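You operate a simulated robot arm through the tools that you are given. There is no shell and no other tool.

You run a simulated robot arm. Do the job below in one go: nothing can be reset, and whatever is moved stays where it is left.

JOB
Reset the tripped juicer line and get its lamp green again.
Fine: its switch off, then the blue reset button under the clear lid, then the switch on; close the lid, leave the other switches, the red knob and the plug.

The check looks at the end state, three seconds after you hand in, the way a careful person would. Anything else that was tipped, shoved, dropped, spilled or broken makes it a failure. Lids that push on must go on centred and level and be pressed home; caps that screw on are set level and turned clockwise until they are tight.

ROBOT AND FRAMES
A 7-joint arm with a three-finger gripper, fixed in place. Base frame: the origin is on the floor under the middle of its stand, x ahead of it, y to its left, z up. Lengths are in mm, angles in rad, forces in N, time in s.
It reaches about 1342 mm from its shoulder. Its first joint turns from -2.897 to 2.897 rad. Payload 2.69 kg.
Tool frame: the origin (TCP) lies between the finger pads and is the grasp point; the fingertips stand 30 mm ahead of it; z points along the fingers, y is the line along which they close. The gripper opens to 128 mm; its body begins 117 mm behind the TCP.
Orientation is that of the tool frame in the base frame, as a unit quaternion [w, x, y, z]. With the fingers straight down and closing along the base's y, the tool's x points along the base's -x, its y along +y and its z along -z.

CONTROLS
- The arm moves only by the tool apply_moves. Its argument "motion" is a list that holds one entry, the list of rows, each a list of 6 numbers: the shift along the tool's x, y, z in mm, then the turn, a rotation vector about the tool's x, y, z in rad. In form: [[[dx, dy, dz, wx, wy, wz], ...]]. A call has 1 to 20 rows; each row shifts and turns the commanded pose from where the row before left it, along the tool's axes as they then stand. "claw" is the opening, from 0 (shut) to 1 (fully open), set as the call begins (left out, the last holds). Rows are played at 5 a second. More than 50 mm and 0.15 rad between two rows, or a gripper value outside its range, and nothing of the call is played. A pose out of reach is approached as far as the arm can. The call stops where the force on the tool passes 40 N (or 10 N more than at its start, if that is more) or the arm is blocked; 0.2 s more then pass. Each finger travels about 127 mm/s and halts on what it meets, pressing with about 24 N; the grip force reading is that of the motor and also rises with nothing between the fingers. The clock runs only during rows and for 0.2 s after the last one: add rows that do not move to give the fingers time. It gives the time, the measured TCP pose, the force on the tool (base axes), the opening and the grip force at its end, in the units of the frame above (readings bear some noise), with the torque about the TCP (base axes, N m) and any sound that the robot's microphone picked up, and new pictures: "pictures" is both (left out), scene, wrist or none.
- Cameras (640 x 400 px; columns grow to the right, rows downward): "scene" is fixed at [59.7, -652.4, 1621.2]; the picture's right is [0.73, -0.68, 0.00], its down [-0.38, -0.40, -0.83] and it looks along [0.57, 0.61, -0.56] (base axes); focal length 367 px, centre (320, 200). "wrist" rides on the gripper at [58, 54, -131] in the tool frame; the picture's right is [-0.68, 0.74, 0.00], its down [-0.62, -0.57, -0.55] and it looks along [-0.40, -0.37, 0.84] (tool axes); focal length 234 px, centre (320, 200). There is no depth. A picture from a camera that has moved, and an enlarged one, comes with that camera's place and axes in the base frame and with its lens. The place of the scene camera against the robot may be out by one fixed shift of up to 18 mm in any direction.
- raise_lower(by): moves the trunk up (or, below 0, down) by that many mm; the arm rides with it, the base frame stays. It gives what a move gives, with no picture.
- inspect(camera, box): a new picture of the part [left, top, right, bottom] of that camera's present view, enlarged. It takes no simulated time.
- job_done(): hands the job in; it is judged then, once.

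Nothing tells you positions but the pictures and the camera data. Unless the task says otherwise, let go and move clear before handing in.

The tools are called as a command line: name --argument value ..., lists and objects as JSON in quotes. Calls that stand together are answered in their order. apply_moves: Moves the arm, as the interface text tells. Its arguments: {"type":"object","properties":{"motion":{"type":"array"},"claw":{"type":"number"},"pictures":{"type":"string","enum":["both","scene","wrist","none"]}},"required":["motion"]} The other tools are called the same way: raise_lower (by) moves the trunk up or down; inspect (camera, box) takes an enlarged picture of a part of a camera's view; job_done () hands the job in.

At the start:

```text
time_s: 0.0
eef_pos: [603.6, 165.1, 1249.6]
orientation: [-0.001, 0.0, 1.0, 0.0]
force: [-0.3, 0.1, 0.5]
torque: [0.03, 0.03, 0.0]
grip_width: 127.8
finger_force: 0.0
trunk travel left (down, up): [-150.0, 200.0]
```

scene: 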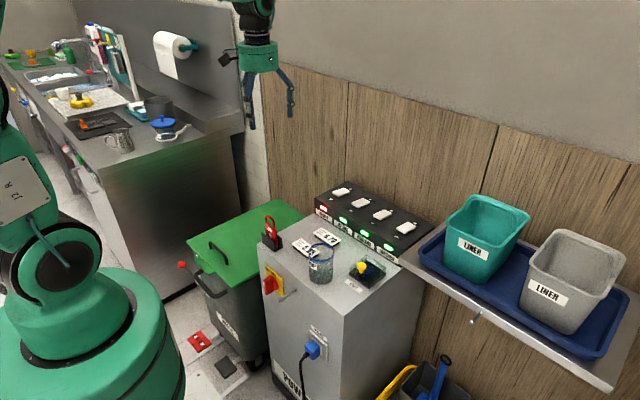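
wrist: 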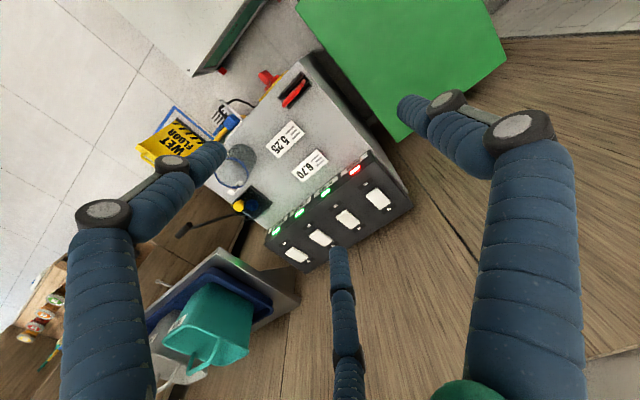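

I see a grey cabinet with a black panel holding four white switches and four lamps, one red and three green. I'll enlarge the views to read the labels and find the lidded blue button.

inspect --camera "scene" --box '[250, 170, 440, 290]'

inspect --camera "wrist" --box '[200, 60, 420, 280]'

inspect --camera "scene" --box '[300, 180, 430, 260]'

```text
3.33 times, centred on (345, 230) of scene
camera zoom: at [59.7, -652.4, 1621.2], right [0.73, -0.68, 0.0], down [-0.38, -0.4, -0.83], along [0.57, 0.61, -0.56], focal length 1224 px, centre (237, 100)
```

zoom: 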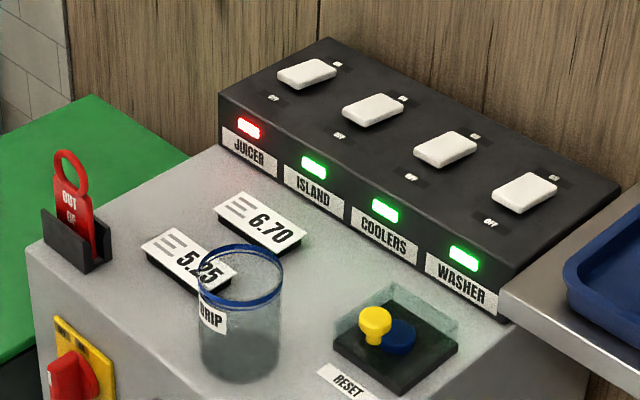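

```text
1.82 times, centred on (310, 170) of wrist
camera zoom: at [544.8, 216.6, 1380.3], right [0.68, 0.74, 0.0], down [0.62, -0.57, 0.55], along [0.4, -0.37, -0.84], focal length 426 px, centre (338, 254)
```

zoom: 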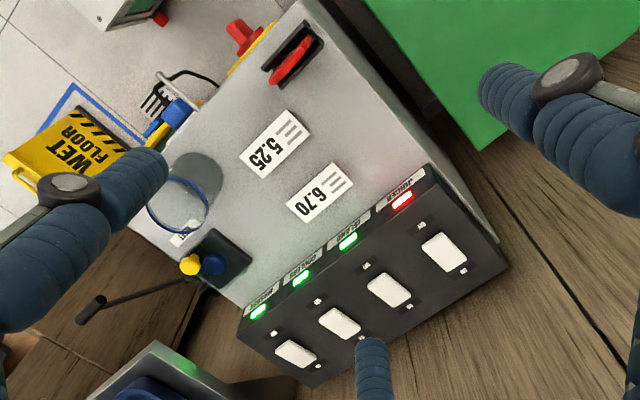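

```text
4.92 times, centred on (365, 220) of scene
camera zoom: at [59.7, -652.4, 1621.2], right [0.73, -0.68, 0.0], down [-0.38, -0.4, -0.83], along [0.57, 0.61, -0.56], focal length 1808 px, centre (98, 102)
```

zoom: 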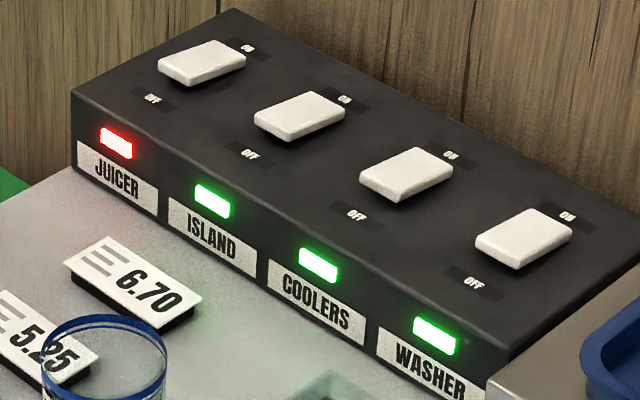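

The panel runs along base y at about x=870, with the juicer switch nearest y=+107 and the washer near y=-176. The lidded reset box is near (657, -180). I'll shut the gripper and move closer to get better wrist views.

apply_moves --motion '[[[-16, -20, 20, 0, 0, 0], [-16, -20, 20, 0, 0, 0], [-16, -20, 20, 0, 0, 0], [-16, -20, 20, 0, 0, 0], [-16, -20, 20, 0, 0, 0], [0, 0, 0, 0, 0, 0]]]' --claw 0

```text
time_s: 1.4
eef_pos: [683.6, 62.9, 1148.2]
orientation: [0.0, 0.0, 1.0, 0.0]
force: [1.1, 0.3, -0.3]
torque: [0.01, 0.02, -0.01]
grip_width: 2.1
finger_force: 24.3
trunk travel left (down, up): [-150.0, 200.0]
camera wrist: at [625.6, 115.4, 1279.4], right [0.68, 0.74, 0.0], down [0.62, -0.57, 0.55], along [0.4, -0.37, -0.84], focal length 234 px, centre (320, 200)
```

scene: 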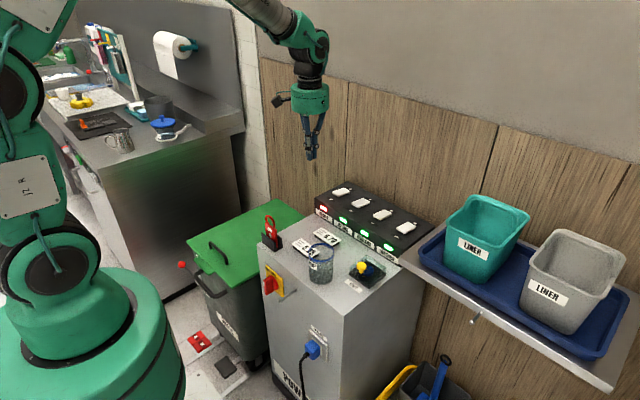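
wrist: 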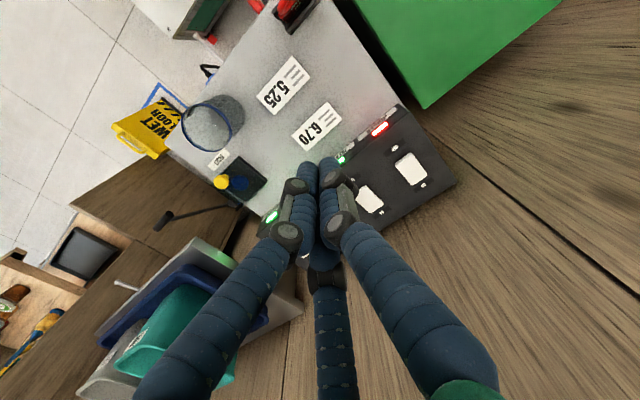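

The gripper is shut above the cabinet. I'll enlarge the fingertips in the scene view, to check the scene camera's offset, and enlarge the lid in the wrist view.

inspect --camera "scene" --box '[270, 80, 350, 170]'

inspect --camera "wrist" --box '[170, 80, 330, 230]'

inspect --camera "wrist" --box '[330, 100, 470, 230]'

inspect --camera "scene" --box '[335, 245, 405, 295]'

```text
4.44 times, centred on (310, 125) of scene
camera zoom: at [59.7, -652.4, 1621.2], right [0.73, -0.68, 0.0], down [-0.38, -0.4, -0.83], along [0.57, 0.61, -0.56], focal length 1632 px, centre (364, 533)
```

zoom: 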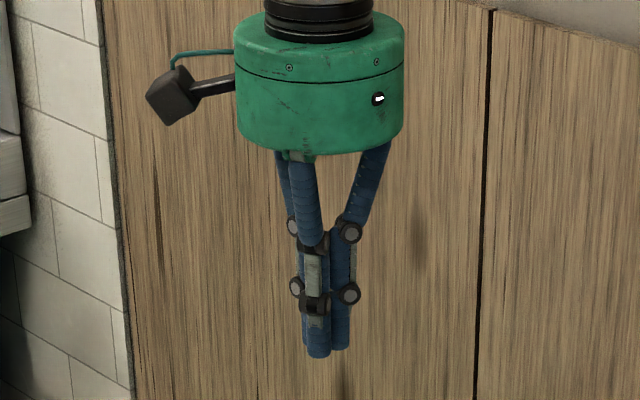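

```text
2.67 times, centred on (250, 155) of wrist
camera zoom: at [625.6, 115.4, 1279.4], right [0.68, 0.74, 0.0], down [0.62, -0.57, 0.55], along [0.4, -0.37, -0.84], focal length 624 px, centre (507, 320)
```

zoom: 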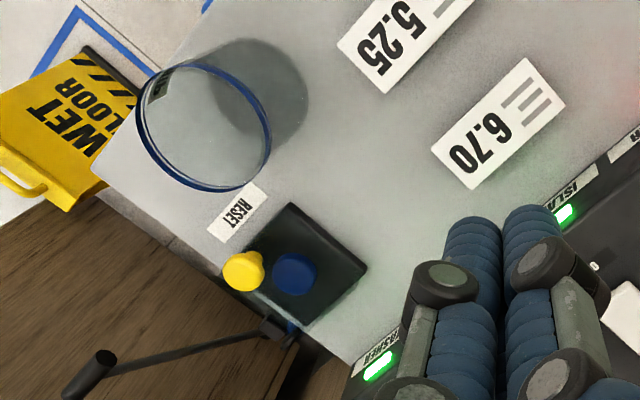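

```text
3.08 times, centred on (400, 165) of wrist
camera zoom: at [625.6, 115.4, 1279.4], right [0.68, 0.74, 0.0], down [0.62, -0.57, 0.55], along [0.4, -0.37, -0.84], focal length 720 px, centre (74, 308)
```

zoom: 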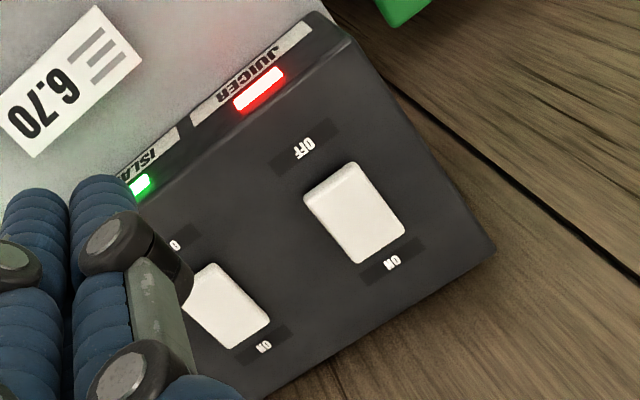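

```text
8.00 times, centred on (370, 270) of scene
camera zoom: at [59.7, -652.4, 1621.2], right [0.73, -0.68, 0.0], down [-0.38, -0.4, -0.83], along [0.57, 0.61, -0.56], focal length 2937 px, centre (-80, -360)
```

zoom: 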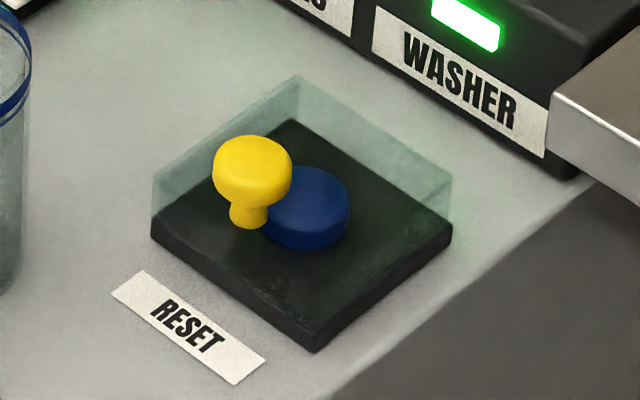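

The reset box has a clear lid with a yellow knob near its front (-x) edge and the blue button under it, so the hinge is probably along the back. I'm moving closer to measure the lid.

apply_moves --motion '[[[-9, -30, 27, 0, 0, 0], [-9, -30, 27, 0, 0, 0], [-9, -30, 27, 0, 0, 0], [-9, -30, 27, 0, 0, 0], [0, 0, 0, 0, 0, 0]]]' --pictures "wrist"

inspect --camera "wrist" --box '[170, 80, 330, 230]'

```text
time_s: 2.6
eef_pos: [719.5, -56.7, 1041.7]
orientation: [0.0, 0.0, 1.0, 0.0]
force: [0.8, -0.5, -0.7]
torque: [0.06, 0.05, -0.04]
grip_width: 2.2
finger_force: 24.3
trunk travel left (down, up): [-150.0, 200.0]
camera wrist: at [661.3, -4.7, 1172.0], right [0.68, 0.74, 0.0], down [0.62, -0.57, 0.55], along [0.4, -0.37, -0.84], focal length 234 px, centre (320, 200)
```

wrist: 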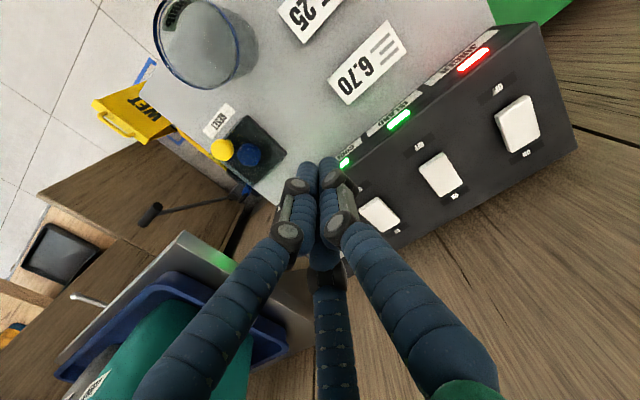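

```text
2.67 times, centred on (250, 155) of wrist
camera zoom: at [661.3, -4.7, 1172.0], right [0.68, 0.74, 0.0], down [0.62, -0.57, 0.55], along [0.4, -0.37, -0.84], focal length 624 px, centre (507, 320)
```

zoom: 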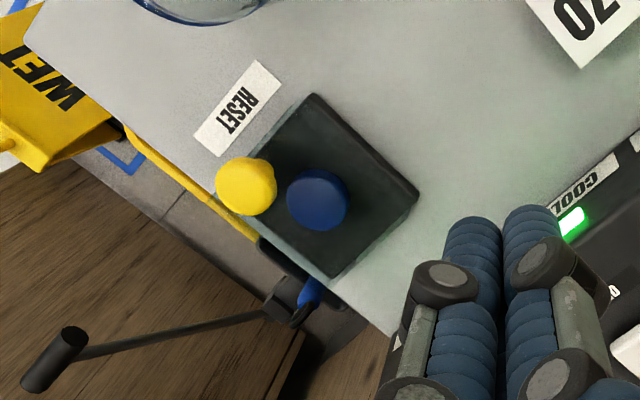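

My estimates put the button near (690, -178) and the knob near (656, -178), but the heights are only good to about ±15 mm. I'll take a view from a very different position to fix them.

apply_moves --motion '[[[24, -33, 8, 0, 0, 0], [24, -33, 8, 0, 0, 0], [24, -33, 8, 0, 0, 0], [24, -33, 8, 0, 0, 0], [24, -33, 8, 0, 0, 0], [0, 0, 0, 0, 0, 0]]]' --pictures "wrist"

inspect --camera "wrist" --box '[310, 80, 470, 230]'

```text
time_s: 4.0
eef_pos: [598.9, -220.9, 1000.7]
orientation: [0.0, 0.001, 1.0, -0.001]
force: [0.6, -0.4, 0.4]
torque: [0.02, -0.02, -0.02]
grip_width: 2.1
finger_force: 24.2
trunk travel left (down, up): [-150.0, 200.0]
camera wrist: at [540.1, -169.3, 1131.8], right [0.68, 0.74, 0.0], down [0.62, -0.57, 0.55], along [0.4, -0.37, -0.84], focal length 234 px, centre (320, 200)
```

wrist: 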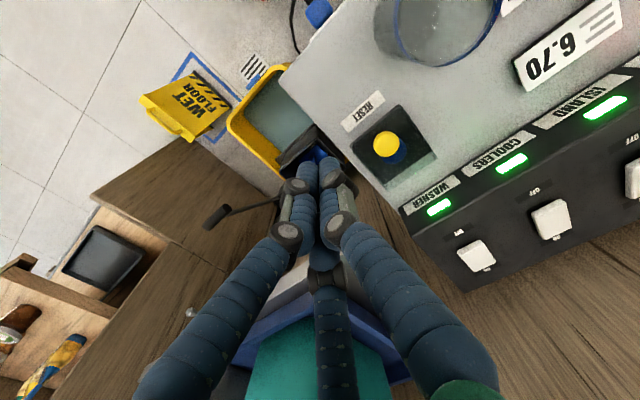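

```text
2.67 times, centred on (390, 155) of wrist
camera zoom: at [540.1, -169.3, 1131.8], right [0.68, 0.74, 0.0], down [0.62, -0.57, 0.55], along [0.4, -0.37, -0.84], focal length 624 px, centre (133, 320)
```

zoom: 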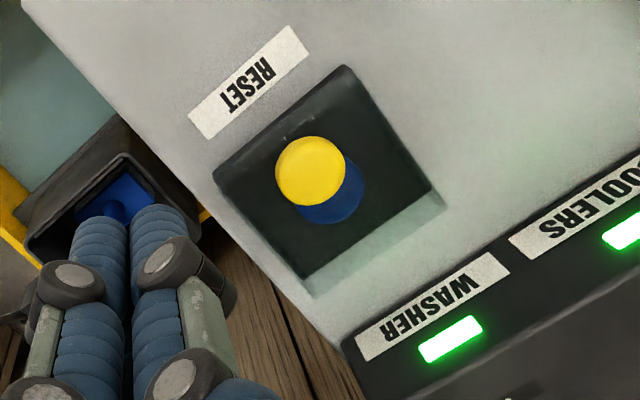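

Triangulated positions:
- Knob cap: (656, -175, 877)
- Blue button top: (689, -176, 834)
- Cabinet top: z≈815
- Juicer rocker: centre (866, 111, 904), spanning x 837–899, with OFF at the -x end

I'll move above the juicer's OFF end.

apply_moves --motion '[[[-24.5, 33.2, 0, 0, 0, 0], [-24.5, 33.2, 0, 0, 0, 0], [-24.5, 33.2, 0, 0, 0, 0], [-24.5, 33.2, 0, 0, 0, 0], [-24.5, 33.2, 0, 0, 0, 0], [-24.5, 33.2, 0, 0, 0, 0], [-24.5, 33.2, 0, 0, 0, 0], [-24.5, 33.2, 0, 0, 0, 0], [-24.5, 33.2, 0, 0, 0, 0], [-24.5, 33.2, 0, 0, 0, 0], [0, 0, 20, 0, 0, 0], [0, 0, 20, 0, 0, 0], [0, 0, 0, 0, 0, 0]]]'

inspect --camera "scene" --box '[290, 100, 430, 260]'

inspect --camera "wrist" --box '[240, 60, 400, 220]'

```text
time_s: 6.8
eef_pos: [845.0, 111.2, 959.5]
orientation: [0.0, 0.0, 1.0, 0.0]
force: [0.4, 0.2, -0.3]
torque: [0.04, 0.01, -0.02]
grip_width: 2.3
finger_force: 23.9
trunk travel left (down, up): [-150.0, 200.0]
camera wrist: at [786.5, 163.2, 1091.6], right [0.68, 0.74, 0.0], down [0.62, -0.57, 0.55], along [0.4, -0.37, -0.84], focal length 234 px, centre (320, 200)
```

scene: 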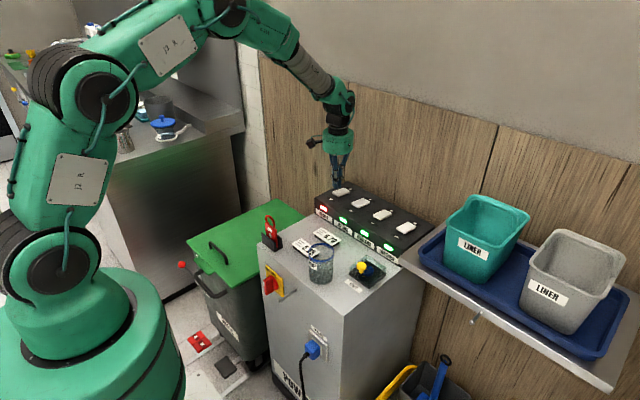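
wrist: 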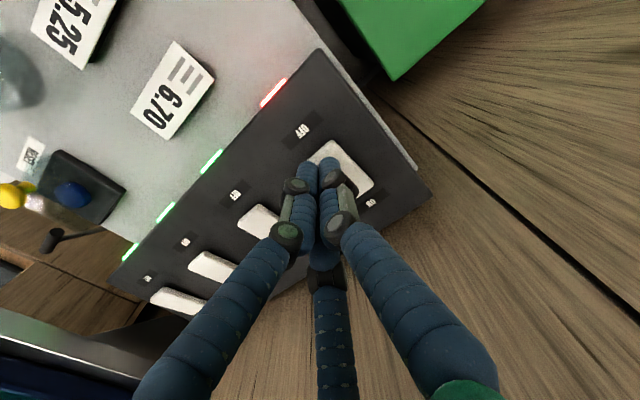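

```text
2.50 times, centred on (360, 180) of scene
camera zoom: at [59.7, -652.4, 1621.2], right [0.73, -0.68, 0.0], down [-0.38, -0.4, -0.83], along [0.57, 0.61, -0.56], focal length 918 px, centre (220, 250)
```

zoom: 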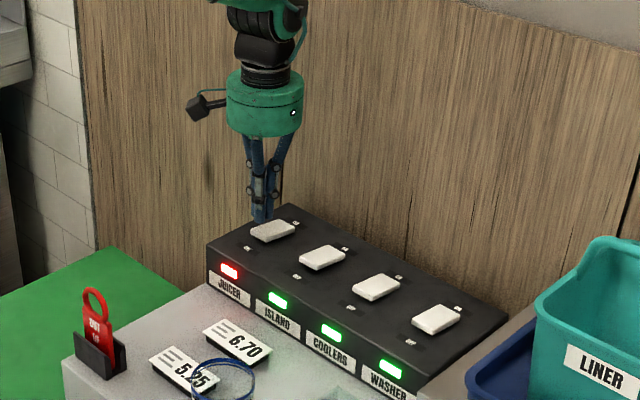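

```text
2.50 times, centred on (320, 140) of wrist
camera zoom: at [786.5, 163.2, 1091.6], right [0.68, 0.74, 0.0], down [0.62, -0.57, 0.55], along [0.4, -0.37, -0.84], focal length 585 px, centre (320, 350)
```

zoom: 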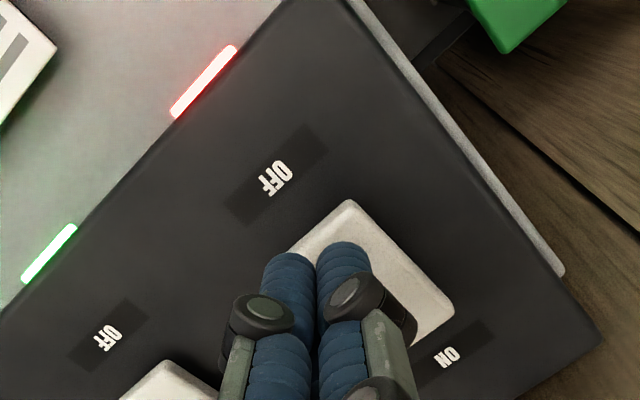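

The shut fingertips sit above the raised OFF end, about 20 mm up. I'll press straight down slowly, and the force stop will guard the move.

apply_moves --motion '[[[0, 0, 5, 0, 0, 0], [0, 0, 5, 0, 0, 0], [0, 0, 5, 0, 0, 0], [0, 0, 3, 0, 0, 0], [0, 0, 3, 0, 0, 0], [0, 0, 2, 0, 0, 0], [0, 0, 2, 0, 0, 0], [0, 0, 2, 0, 0, 0]]]'

inspect --camera "scene" --box '[300, 160, 430, 260]'

```text
time_s: 8.6
eef_pos: [843.8, 109.8, 934.6]
orientation: [0.0, 0.0, 1.0, 0.0]
force: [0.1, -0.4, 1.1]
torque: [0.03, 0.0, 0.01]
grip_width: 2.4
finger_force: 24.1
trunk travel left (down, up): [-150.0, 200.0]
camera wrist: at [785.4, 163.1, 1065.3], right [0.68, 0.74, 0.0], down [0.62, -0.57, 0.55], along [0.4, -0.37, -0.84], focal length 234 px, centre (320, 200)
```

scene: 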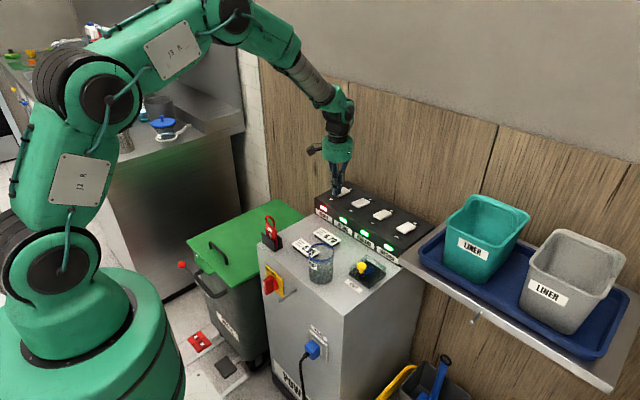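
wrist: 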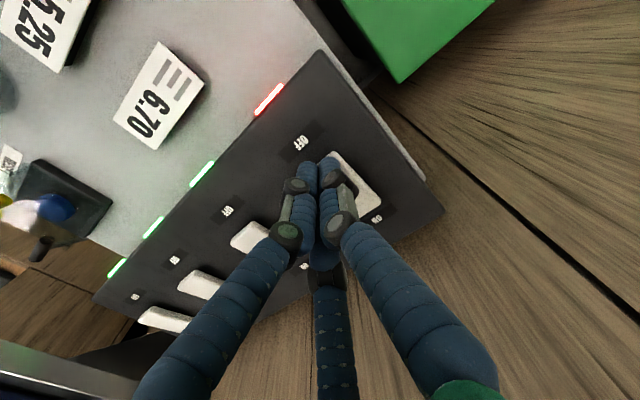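

```text
4.00 times, centred on (365, 210) of scene
camera zoom: at [59.7, -652.4, 1621.2], right [0.73, -0.68, 0.0], down [-0.38, -0.4, -0.83], along [0.57, 0.61, -0.56], focal length 1469 px, centre (140, 160)
```

zoom: 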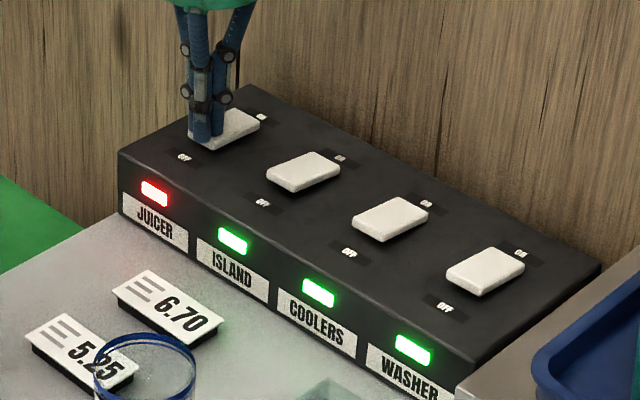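

There's no contact yet with the tips at about z=905. I'll keep going down in small steps.

apply_moves --motion '[[[0, 0, 2, 0, 0, 0], [0, 0, 2, 0, 0, 0], [0, 0, 2, 0, 0, 0], [0, 0, 2, 0, 0, 0], [0, 0, 2, 0, 0, 0]]]' --pictures "wrist"

inspect --camera "scene" --box '[300, 160, 430, 260]'

```text
time_s: 9.8
eef_pos: [846.0, 112.1, 931.6]
orientation: [0.005, 0.0, 1.0, 0.0]
force: [-3.6, -0.2, 16.8]
torque: [-0.08, -0.19, -0.05]
grip_width: 2.4
finger_force: 23.9
trunk travel left (down, up): [-150.0, 200.0]
stopped in row 5: the force on the tool passed its limit at 42 N (the readings are from after the stop); the commanded pose is now the measured one
camera wrist: at [786.9, 163.6, 1062.0], right [0.68, 0.74, 0.01], down [0.61, -0.57, 0.55], along [0.41, -0.37, -0.83], focal length 234 px, centre (320, 200)
```

wrist: 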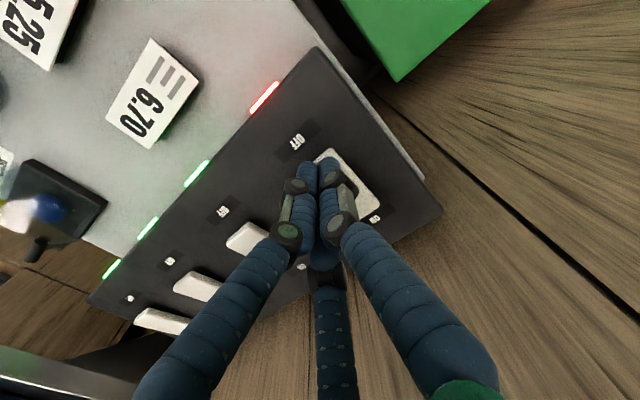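

```text
4.00 times, centred on (365, 210) of scene
camera zoom: at [59.7, -652.4, 1621.2], right [0.73, -0.68, 0.0], down [-0.38, -0.4, -0.83], along [0.57, 0.61, -0.56], focal length 1469 px, centre (140, 160)
```

zoom: 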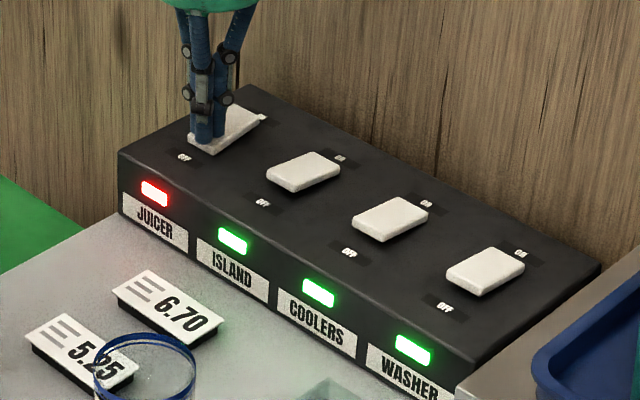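

The juicer rocker now looks tilted, with its OFF end down. I'll lift off and check that it stays there.

apply_moves --motion '[[[0, 0, -10, 0, 0, 0], [0, 0, -20, 0, 0, 0], [0, 0, -30, 0, 0, 0], [10, -30, -20, 0, 0, 0], [10, -30, 0, 0, 0, 0], [0, 0, 0, 0, 0, 0]]]' --pictures "wrist"

inspect --camera "scene" --box '[300, 160, 430, 260]'

inspect --camera "wrist" --box '[300, 60, 480, 220]'

```text
time_s: 11.2
eef_pos: [824.6, 50.6, 1008.1]
orientation: [0.001, 0.001, 1.0, 0.0]
force: [-0.3, -1.0, 0.2]
torque: [0.09, 0.0, -0.03]
grip_width: 2.4
finger_force: 24.0
trunk travel left (down, up): [-150.0, 200.0]
camera wrist: at [766.5, 102.2, 1139.2], right [0.68, 0.74, 0.0], down [0.61, -0.57, 0.55], along [0.41, -0.37, -0.84], focal length 234 px, centre (320, 200)
```

wrist: 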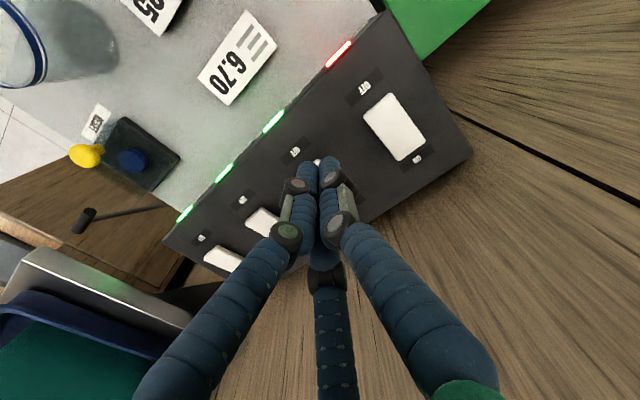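

```text
4.00 times, centred on (365, 210) of scene
camera zoom: at [59.7, -652.4, 1621.2], right [0.73, -0.68, 0.0], down [-0.38, -0.4, -0.83], along [0.57, 0.61, -0.56], focal length 1469 px, centre (140, 160)
```

zoom: 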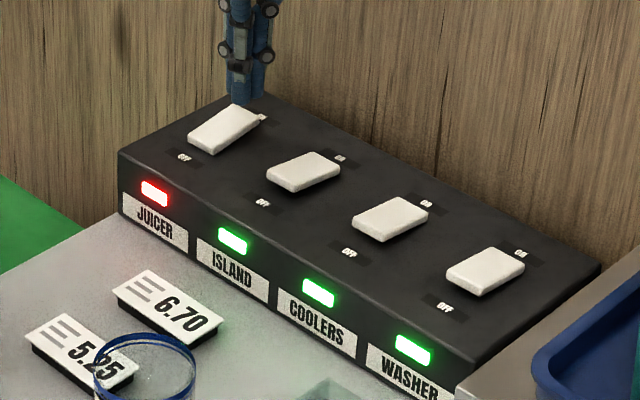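

```text
2.50 times, centred on (390, 140) of wrist
camera zoom: at [766.5, 102.2, 1139.2], right [0.68, 0.74, 0.0], down [0.61, -0.57, 0.55], along [0.41, -0.37, -0.84], focal length 585 px, centre (145, 350)
```

zoom: 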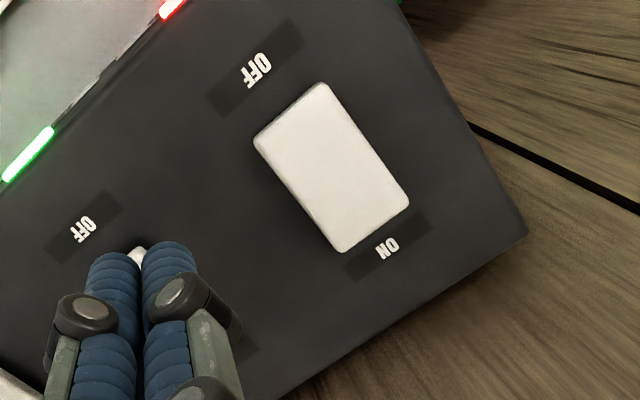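

The juicer switch is now OFF and stays there. Next I'll move over the lid knob, open the gripper halfway and pitch the tool 30° back so it can follow the lid's arc.

apply_moves --motion '[[[30.2, -32.3, 0, 0, 0, 0], [30.2, -32.3, 0, 0, 0, 0], [30.2, -32.3, 0, 0, 0, 0], [30.2, -32.3, 0, 0, 0, 0], [30.2, -32.3, 0, 0, 0, 0], [30.2, -32.3, 0, 0, 0, 0], [30.2, -32.3, 0, 0, 0, 0], [0, 0, 0, 0, -0.131, 0], [0, 0, 0, 0, -0.131, 0], [0, 0, 0, 0, -0.131, 0], [0, 0, 0, 0, -0.131, 0], [0, 0, 0, 0, 0, 0]]]' --claw 0.5

inspect --camera "scene" --box '[290, 160, 430, 290]'

```text
time_s: 13.8
eef_pos: [613.6, -175.2, 1006.2]
orientation: [0.261, 0.0, 0.965, 0.0]
force: [1.4, -1.2, -0.8]
torque: [0.05, 0.05, 0.07]
grip_width: 63.9
finger_force: 0.1
trunk travel left (down, up): [-150.0, 200.0]
camera wrist: at [498.9, -123.7, 1090.1], right [0.59, 0.74, 0.34], down [0.26, -0.57, 0.78], along [0.77, -0.37, -0.52], focal length 234 px, centre (320, 200)
```

scene: 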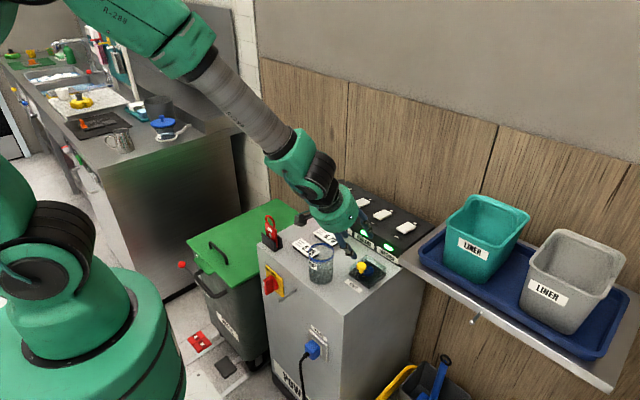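
wrist: 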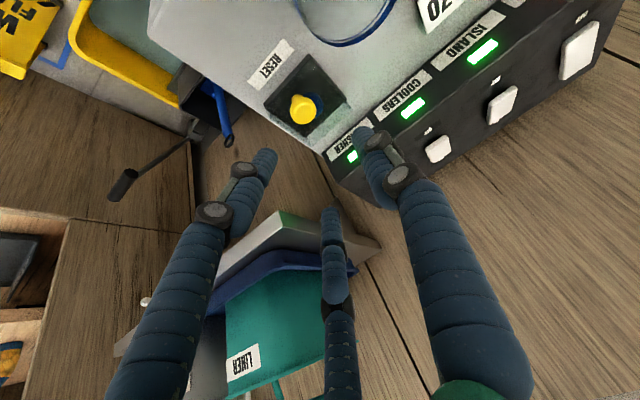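

```text
3.08 times, centred on (360, 225) of scene
camera zoom: at [59.7, -652.4, 1621.2], right [0.73, -0.68, 0.0], down [-0.38, -0.4, -0.83], along [0.57, 0.61, -0.56], focal length 1130 px, centre (197, 123)
```

zoom: 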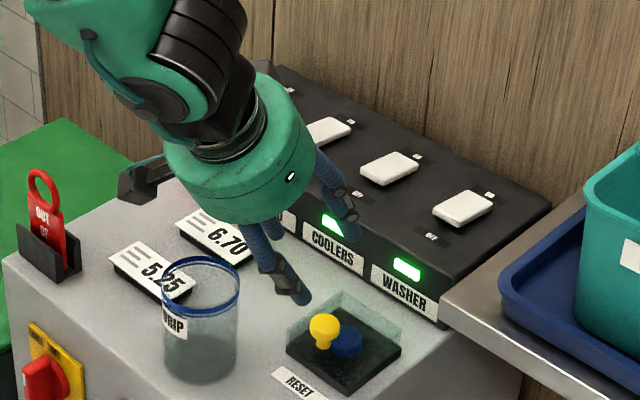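

The arm is pitched and open above the knob, and the wrist view confirms the knob at about (656, -174, 876). I'll go most of the way down around it and check.

apply_moves --motion '[[[5.6, 0, 23.6, 0, 0, 0], [5.6, 0, 23.6, 0, 0, 0], [5.6, 0, 23.6, 0, 0, 0], [5.6, 0, 23.6, 0, 0, 0], [0, 0, 0, 0, 0, 0]]]'

inspect --camera "scene" --box '[310, 200, 420, 290]'

inspect --camera "wrist" --box '[220, 80, 420, 240]'

```text
time_s: 15.0
eef_pos: [641.6, -176.2, 915.0]
orientation: [0.261, 0.001, 0.965, 0.0]
force: [-1.1, 0.2, 0.3]
torque: [0.02, -0.02, 0.02]
grip_width: 63.9
finger_force: 0.1
trunk travel left (down, up): [-150.0, 200.0]
camera wrist: at [525.6, -122.7, 999.2], right [0.59, 0.74, 0.34], down [0.26, -0.57, 0.78], along [0.77, -0.37, -0.52], focal length 234 px, centre (320, 200)
```

scene: 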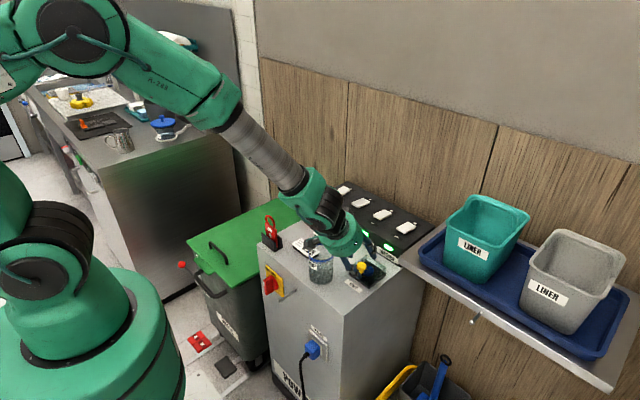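
wrist: 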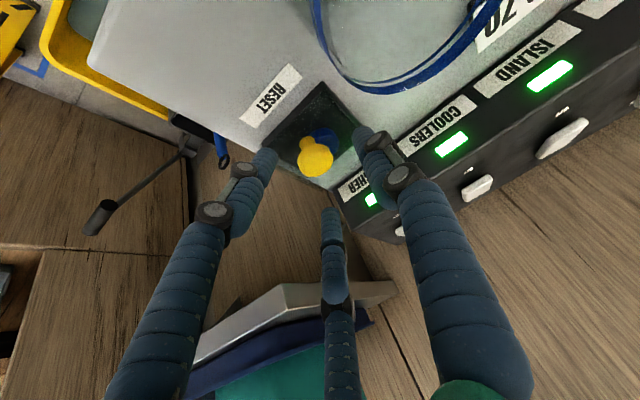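

```text
4.44 times, centred on (365, 245) of scene
camera zoom: at [59.7, -652.4, 1621.2], right [0.73, -0.68, 0.0], down [-0.38, -0.4, -0.83], along [0.57, 0.61, -0.56], focal length 1632 px, centre (120, 0)
```

zoom: 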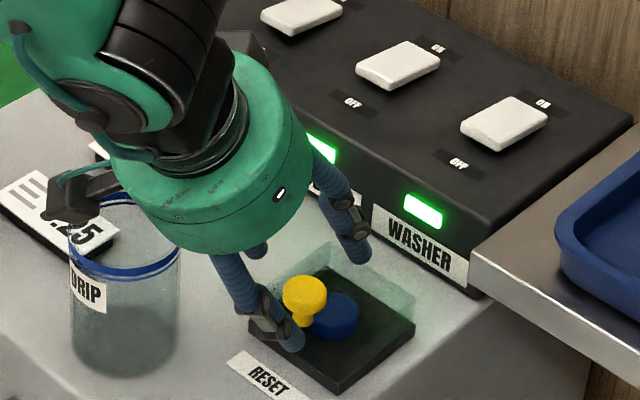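

```text
2.50 times, centred on (320, 160) of wrist
camera zoom: at [525.6, -122.7, 999.2], right [0.59, 0.74, 0.34], down [0.26, -0.57, 0.78], along [0.77, -0.37, -0.52], focal length 585 px, centre (320, 300)
```

zoom: 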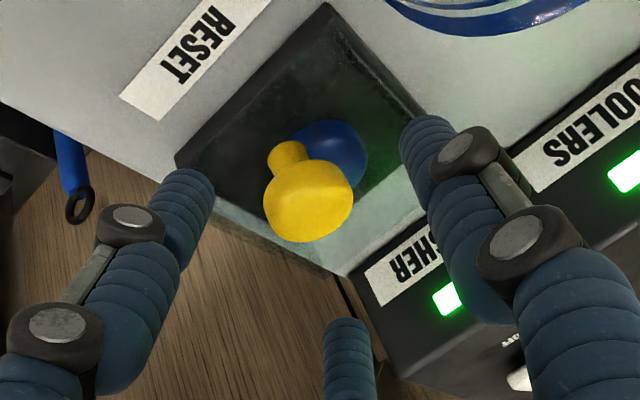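

The fingers are well placed around the knob, so I'll make the last 25 mm down.

apply_moves --motion '[[[3.2, 0.4, 8.4, 0, 0, 0], [3.2, 0.4, 8.4, 0, 0, 0], [0, 0, 8.3, 0, 0, 0], [0, 0, 0, 0, 0, 0]]]' --pictures "wrist"

inspect --camera "scene" --box '[310, 200, 420, 290]'

inspect --camera "wrist" --box '[220, 80, 420, 240]'

```text
time_s: 16.0
eef_pos: [648.6, -174.5, 890.0]
orientation: [0.26, 0.0, 0.966, 0.0]
force: [-0.6, -1.1, 0.0]
torque: [-0.02, -0.02, 0.01]
grip_width: 63.9
finger_force: 0.0
trunk travel left (down, up): [-150.0, 200.0]
camera wrist: at [532.7, -121.4, 973.8], right [0.58, 0.74, 0.34], down [0.26, -0.57, 0.78], along [0.77, -0.37, -0.52], focal length 234 px, centre (320, 200)
```

wrist: 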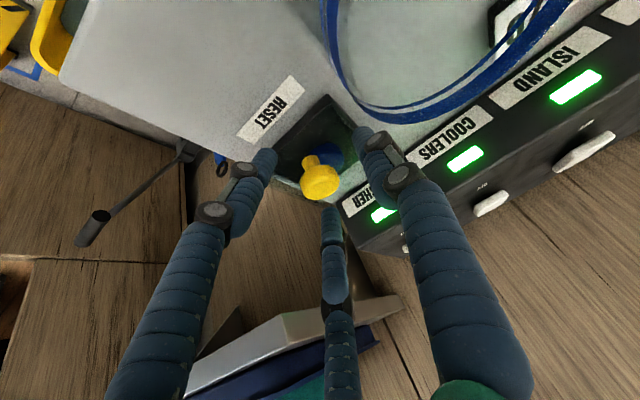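

```text
4.44 times, centred on (365, 245) of scene
camera zoom: at [59.7, -652.4, 1621.2], right [0.73, -0.68, 0.0], down [-0.38, -0.4, -0.83], along [0.57, 0.61, -0.56], focal length 1632 px, centre (120, 0)
```

zoom: 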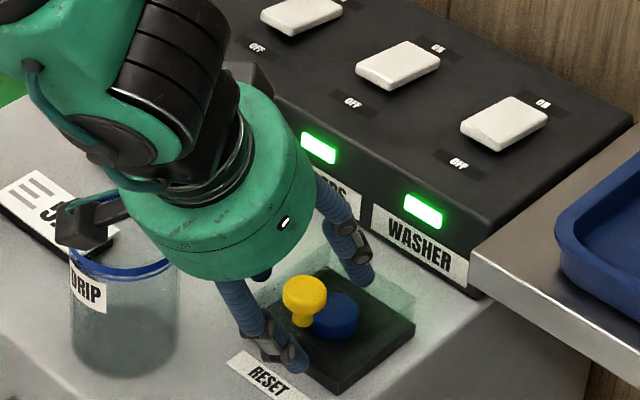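

```text
2.50 times, centred on (320, 160) of wrist
camera zoom: at [532.7, -121.4, 973.8], right [0.58, 0.74, 0.34], down [0.26, -0.57, 0.78], along [0.77, -0.37, -0.52], focal length 585 px, centre (320, 300)
```

zoom: 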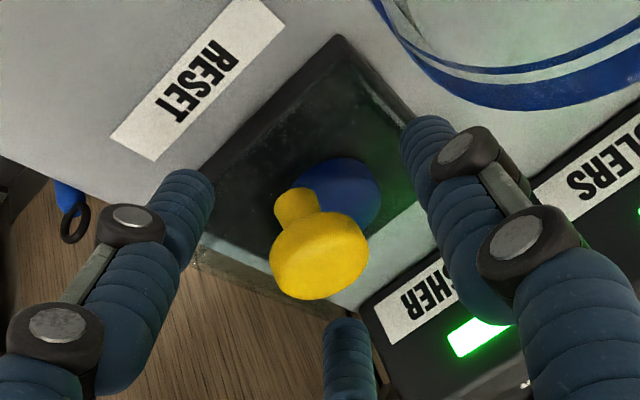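

The cap lies on the tool axis about 15 mm ahead of the TCP. I'm closing on it now.

apply_moves --motion '[[[0, 0, 0, 0, 0, 0], [0, 0, 0, 0, 0, 0], [0, 0, 0, 0, 0, 0], [0, 0, 0, 0, 0, 0]]]' --claw 0 --pictures "wrist"

inspect --camera "scene" --box '[310, 200, 420, 290]'

inspect --camera "wrist" --box '[220, 80, 420, 240]'

```text
time_s: 17.0
eef_pos: [646.3, -174.6, 888.9]
orientation: [0.261, 0.001, 0.965, 0.001]
force: [-36.2, -16.0, -3.6]
torque: [-0.37, 1.44, -0.7]
grip_width: 35.2
finger_force: 24.4
trunk travel left (down, up): [-150.0, 200.0]
camera wrist: at [530.2, -121.9, 973.2], right [0.59, 0.74, 0.34], down [0.26, -0.57, 0.78], along [0.77, -0.37, -0.52], focal length 234 px, centre (320, 200)
```

wrist: 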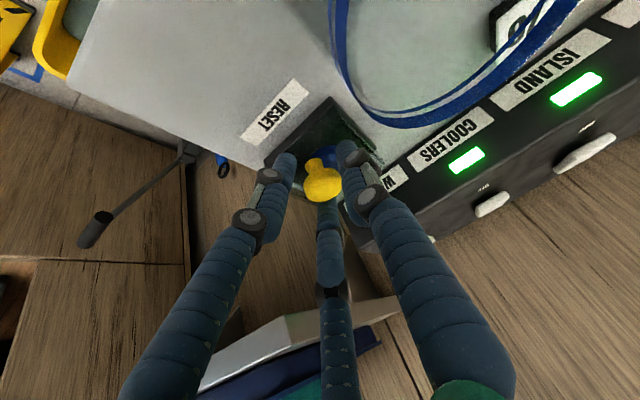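

```text
4.44 times, centred on (365, 245) of scene
camera zoom: at [59.7, -652.4, 1621.2], right [0.73, -0.68, 0.0], down [-0.38, -0.4, -0.83], along [0.57, 0.61, -0.56], focal length 1632 px, centre (120, 0)
```

zoom: 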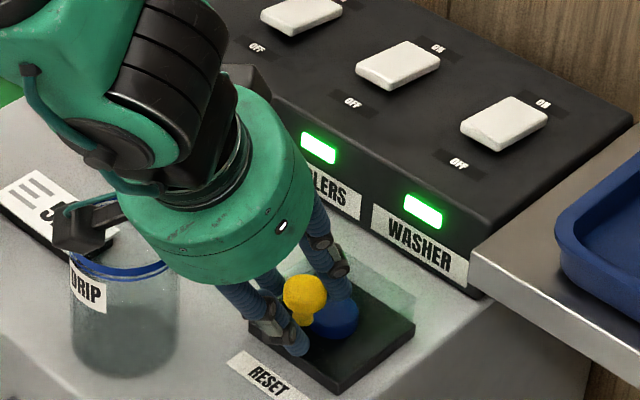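

```text
2.50 times, centred on (320, 160) of wrist
camera zoom: at [530.2, -121.9, 973.2], right [0.59, 0.74, 0.34], down [0.26, -0.57, 0.78], along [0.77, -0.37, -0.52], focal length 585 px, centre (320, 300)
```

zoom: 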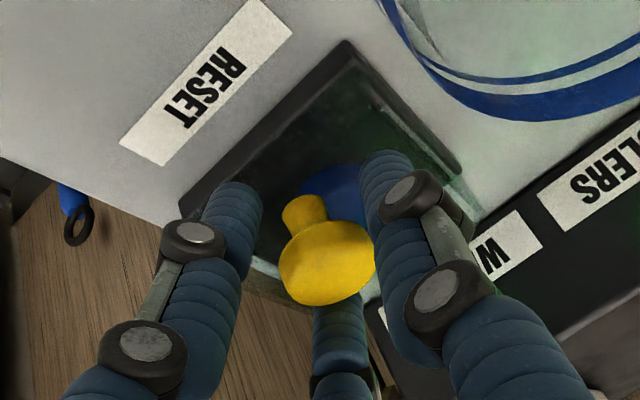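

The -36 N in x suggests the lower front finger is catching the lid's front edge instead of the knob. I'll open, back off 6 mm along the tool, and grip closer to the fingertips.

apply_moves --motion '[[[0, 0, 0, 0, 0, 0], [0, 0, 0, 0, 0, 0], [0, 0, -3, 0, 0, 0], [0, 0, -3, 0, 0, 0], [0, 0, 0, 0, 0, 0]]]' --claw 0.5 --pictures "none"

inspect --camera "scene" --box '[340, 235, 410, 290]'

inspect --camera "wrist" --box '[220, 80, 420, 240]'

```text
time_s: 18.2
eef_pos: [644.5, -173.2, 896.3]
orientation: [0.261, 0.0, 0.965, 0.0]
force: [-1.0, 0.2, 1.1]
torque: [-0.01, 0.01, 0.02]
grip_width: 64.0
finger_force: 0.1
trunk travel left (down, up): [-150.0, 200.0]
```

```text
7.27 times, centred on (375, 262) of scene
camera zoom: at [59.7, -652.4, 1621.2], right [0.73, -0.68, 0.0], down [-0.38, -0.4, -0.83], along [0.57, 0.61, -0.56], focal length 2670 px, centre (-80, -254)
```

zoom: 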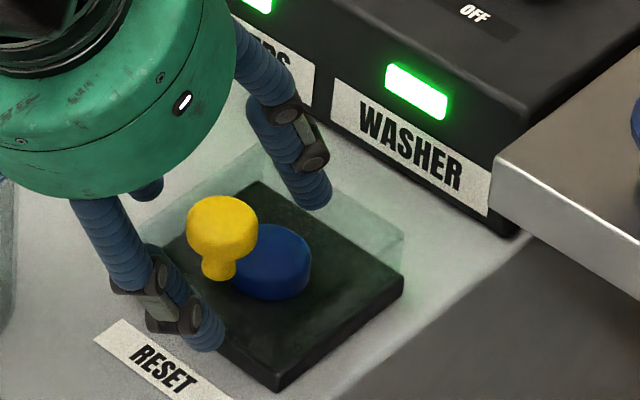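

```text
2.50 times, centred on (320, 160) of wrist
camera zoom: at [529.5, -121.5, 979.0], right [0.58, 0.74, 0.34], down [0.26, -0.57, 0.78], along [0.77, -0.37, -0.52], focal length 585 px, centre (320, 300)
```

zoom: 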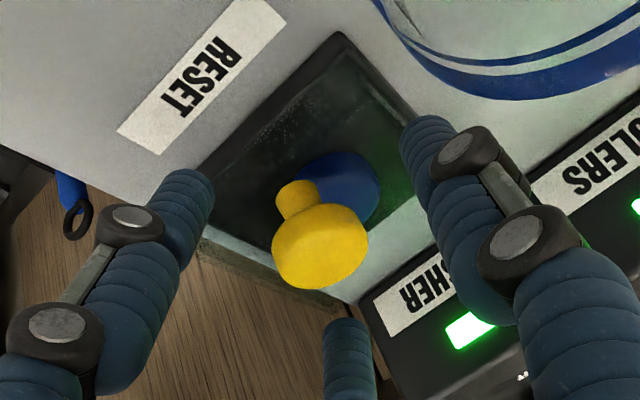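

The fingers are clear again and 6 mm further back. I'll close again and watch the force balance.

apply_moves --motion '[[[0, 0, 0, 0, 0, 0], [0, 0, 0, 0, 0, 0], [0, 0, 0, 0, 0, 0]]]' --claw 0 --pictures "none"

inspect --camera "scene" --box '[340, 235, 410, 290]'

inspect --camera "wrist" --box '[220, 80, 420, 240]'

```text
time_s: 19.0
eef_pos: [647.1, -174.3, 896.5]
orientation: [0.262, 0.001, 0.965, 0.0]
force: [9.7, -10.5, 4.4]
torque: [-0.22, -0.83, -0.24]
grip_width: 26.2
finger_force: 44.9
trunk travel left (down, up): [-150.0, 200.0]
```

```text
7.27 times, centred on (375, 262) of scene
camera zoom: at [59.7, -652.4, 1621.2], right [0.73, -0.68, 0.0], down [-0.38, -0.4, -0.83], along [0.57, 0.61, -0.56], focal length 2670 px, centre (-80, -254)
```

zoom: 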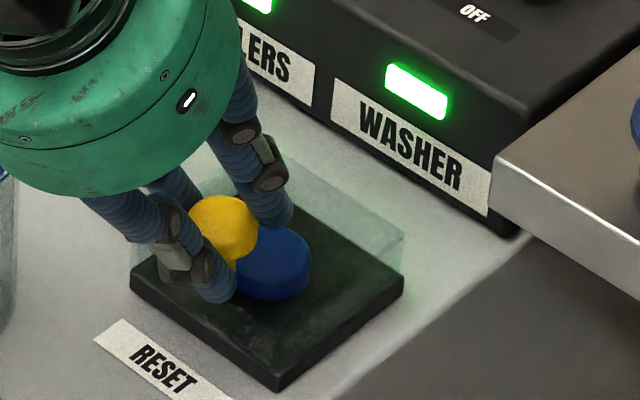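

```text
2.50 times, centred on (320, 160) of wrist
camera zoom: at [530.6, -122.5, 979.8], right [0.58, 0.74, 0.34], down [0.25, -0.57, 0.79], along [0.77, -0.37, -0.52], focal length 585 px, centre (320, 300)
```

zoom: 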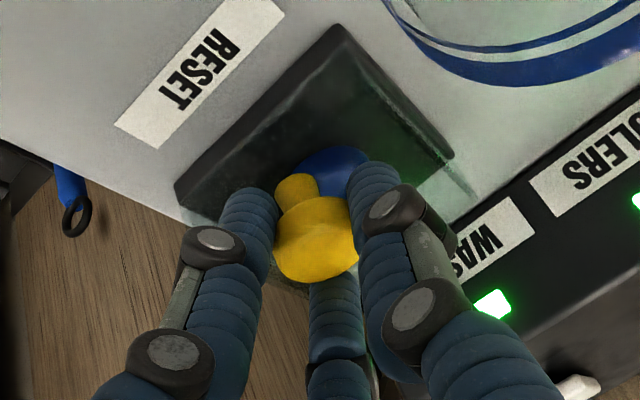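

All three fingers now hold the knob with a balanced force. I'll try the first 10° of lid rotation about an assumed hinge along the back edge at (729, 832), turning the tool with it.

apply_moves --motion '[[[-4.3, 0, -1.57, 0, 0.0436, 0], [-4.3, 0, -1.57, 0, 0.0436, 0], [-4.3, 0, -1.57, 0, 0.0436, 0], [-4.3, 0, -1.57, 0, 0.0436, 0]]]' --pictures "none"

inspect --camera "scene" --box '[340, 225, 410, 290]'

inspect --camera "wrist" --box '[220, 60, 440, 240]'

```text
time_s: 19.9
eef_pos: [654.1, -174.8, 905.8]
orientation: [0.188, 0.0, 0.982, 0.001]
force: [-14.7, -3.8, 9.4]
torque: [-0.74, -0.04, -0.43]
grip_width: 26.0
finger_force: 44.8
trunk travel left (down, up): [-150.0, 200.0]
stopped in row 4: the force on the tool passed its limit at 41 N (the readings are from after the stop); the commanded pose is now the measured one
```

```text
6.15 times, centred on (375, 258) of scene
camera zoom: at [59.7, -652.4, 1621.2], right [0.73, -0.68, 0.0], down [-0.38, -0.4, -0.83], along [0.57, 0.61, -0.56], focal length 2259 px, centre (-18, -154)
```

zoom: 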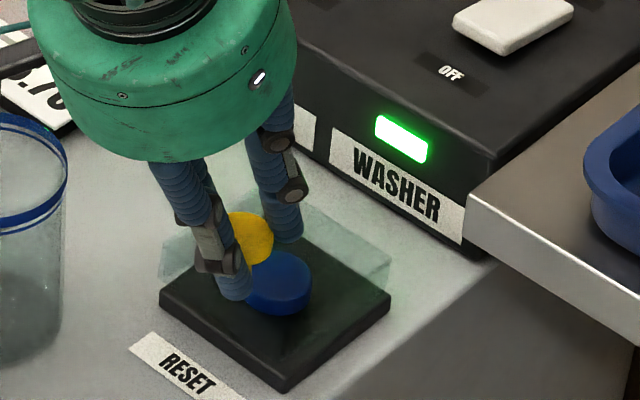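

```text
2.22 times, centred on (330, 150) of wrist
camera zoom: at [550.9, -122.7, 1005.5], right [0.63, 0.73, 0.25], down [0.37, -0.57, 0.74], along [0.68, -0.37, -0.63], focal length 520 px, centre (298, 311)
```

zoom: 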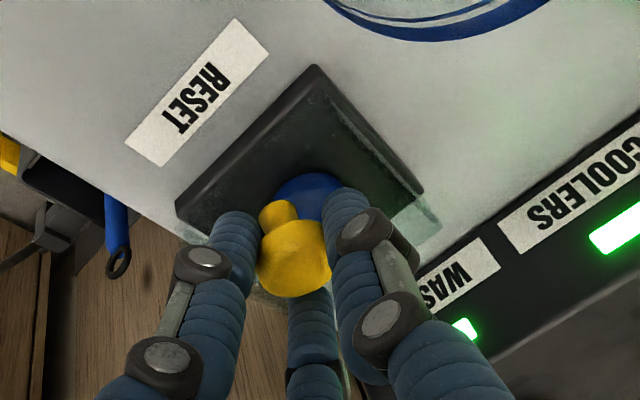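

The lid is lifting about a back-edge hinge. The -x force suggests the hinge is a bit higher than I assumed, so I'll use z≈848 and continue in small steps.

apply_moves --motion '[[[-3.6, 0, -2.02, 0, 0.0436, 0], [-3.6, 0, -2.02, 0, 0.0436, 0], [-3.6, 0, -2.02, 0, 0.0436, 0]]]' --pictures "none"

inspect --camera "scene" --box '[340, 225, 410, 290]'

inspect --camera "wrist" --box '[220, 60, 440, 240]'

```text
time_s: 20.7
eef_pos: [660.2, -175.1, 913.7]
orientation: [0.131, 0.001, 0.991, 0.002]
force: [-13.1, -7.9, 12.2]
torque: [-0.74, -0.06, -0.35]
grip_width: 25.8
finger_force: 45.2
trunk travel left (down, up): [-150.0, 200.0]
stopped in row 3: the force on the tool passed its limit at 41 N (the readings are from after the stop); the commanded pose is now the measured one
```

```text
6.15 times, centred on (375, 258) of scene
camera zoom: at [59.7, -652.4, 1621.2], right [0.73, -0.68, 0.0], down [-0.38, -0.4, -0.83], along [0.57, 0.61, -0.56], focal length 2259 px, centre (-18, -154)
```

zoom: 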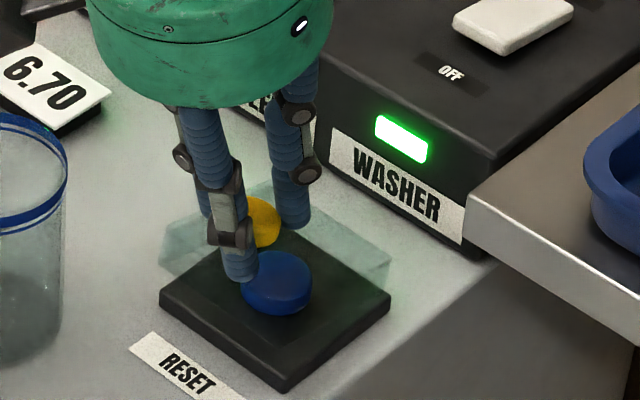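

```text
2.22 times, centred on (330, 150) of wrist
camera zoom: at [569.8, -123.0, 1025.2], right [0.65, 0.74, 0.18], down [0.45, -0.57, 0.69], along [0.61, -0.37, -0.7], focal length 520 px, centre (298, 311)
```

zoom: 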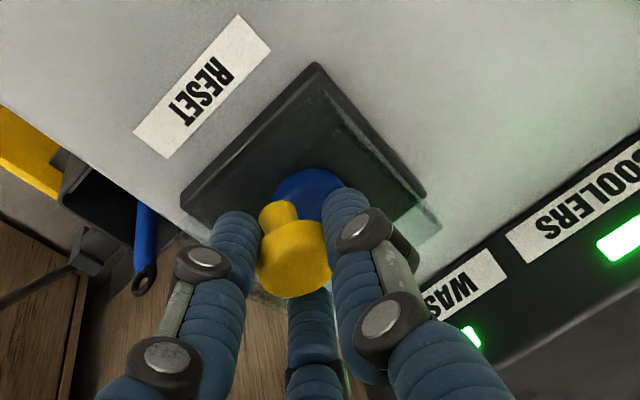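

The lid follows rigidly, and the remaining force points outward along the hinge radius, so my path is cutting slightly inside the true arc. I'll nudge outward and watch the force fall.

apply_moves --motion '[[[1.4, 0, -1.4, 0, 0, 0], [0.7, 0, -0.7, 0, 0, 0], [0, 0, 0, 0, 0, 0]]]' --pictures "none"

```text
time_s: 21.5
eef_pos: [659.3, -174.8, 913.4]
orientation: [0.13, 0.001, 0.991, 0.002]
force: [12.8, -11.0, -13.4]
torque: [-0.17, 0.2, -0.07]
grip_width: 25.9
finger_force: 45.2
trunk travel left (down, up): [-150.0, 200.0]
```

About 3 mm of nudge swung the radial force by roughly 36 N, so the true arc lies halfway back. That puts the hinge near (722, 853), at the lid's top back edge. I'll recentre and continue with the new arc.

apply_moves --motion '[[[-1.06, -0.8, 1.06, 0, 0, 0], [-3.3, 0, -1.89, 0, 0.0436, 0], [-3.3, 0, -1.89, 0, 0.0436, 0], [-3.3, 0, -1.89, 0, 0.0436, 0]]]' --pictures "none"

```text
time_s: 22.5
eef_pos: [667.4, -175.6, 921.8]
orientation: [0.065, 0.001, 0.998, 0.002]
force: [-1.2, 9.1, 13.0]
torque: [0.42, -0.71, -0.05]
grip_width: 26.1
finger_force: 45.5
trunk travel left (down, up): [-150.0, 200.0]
```

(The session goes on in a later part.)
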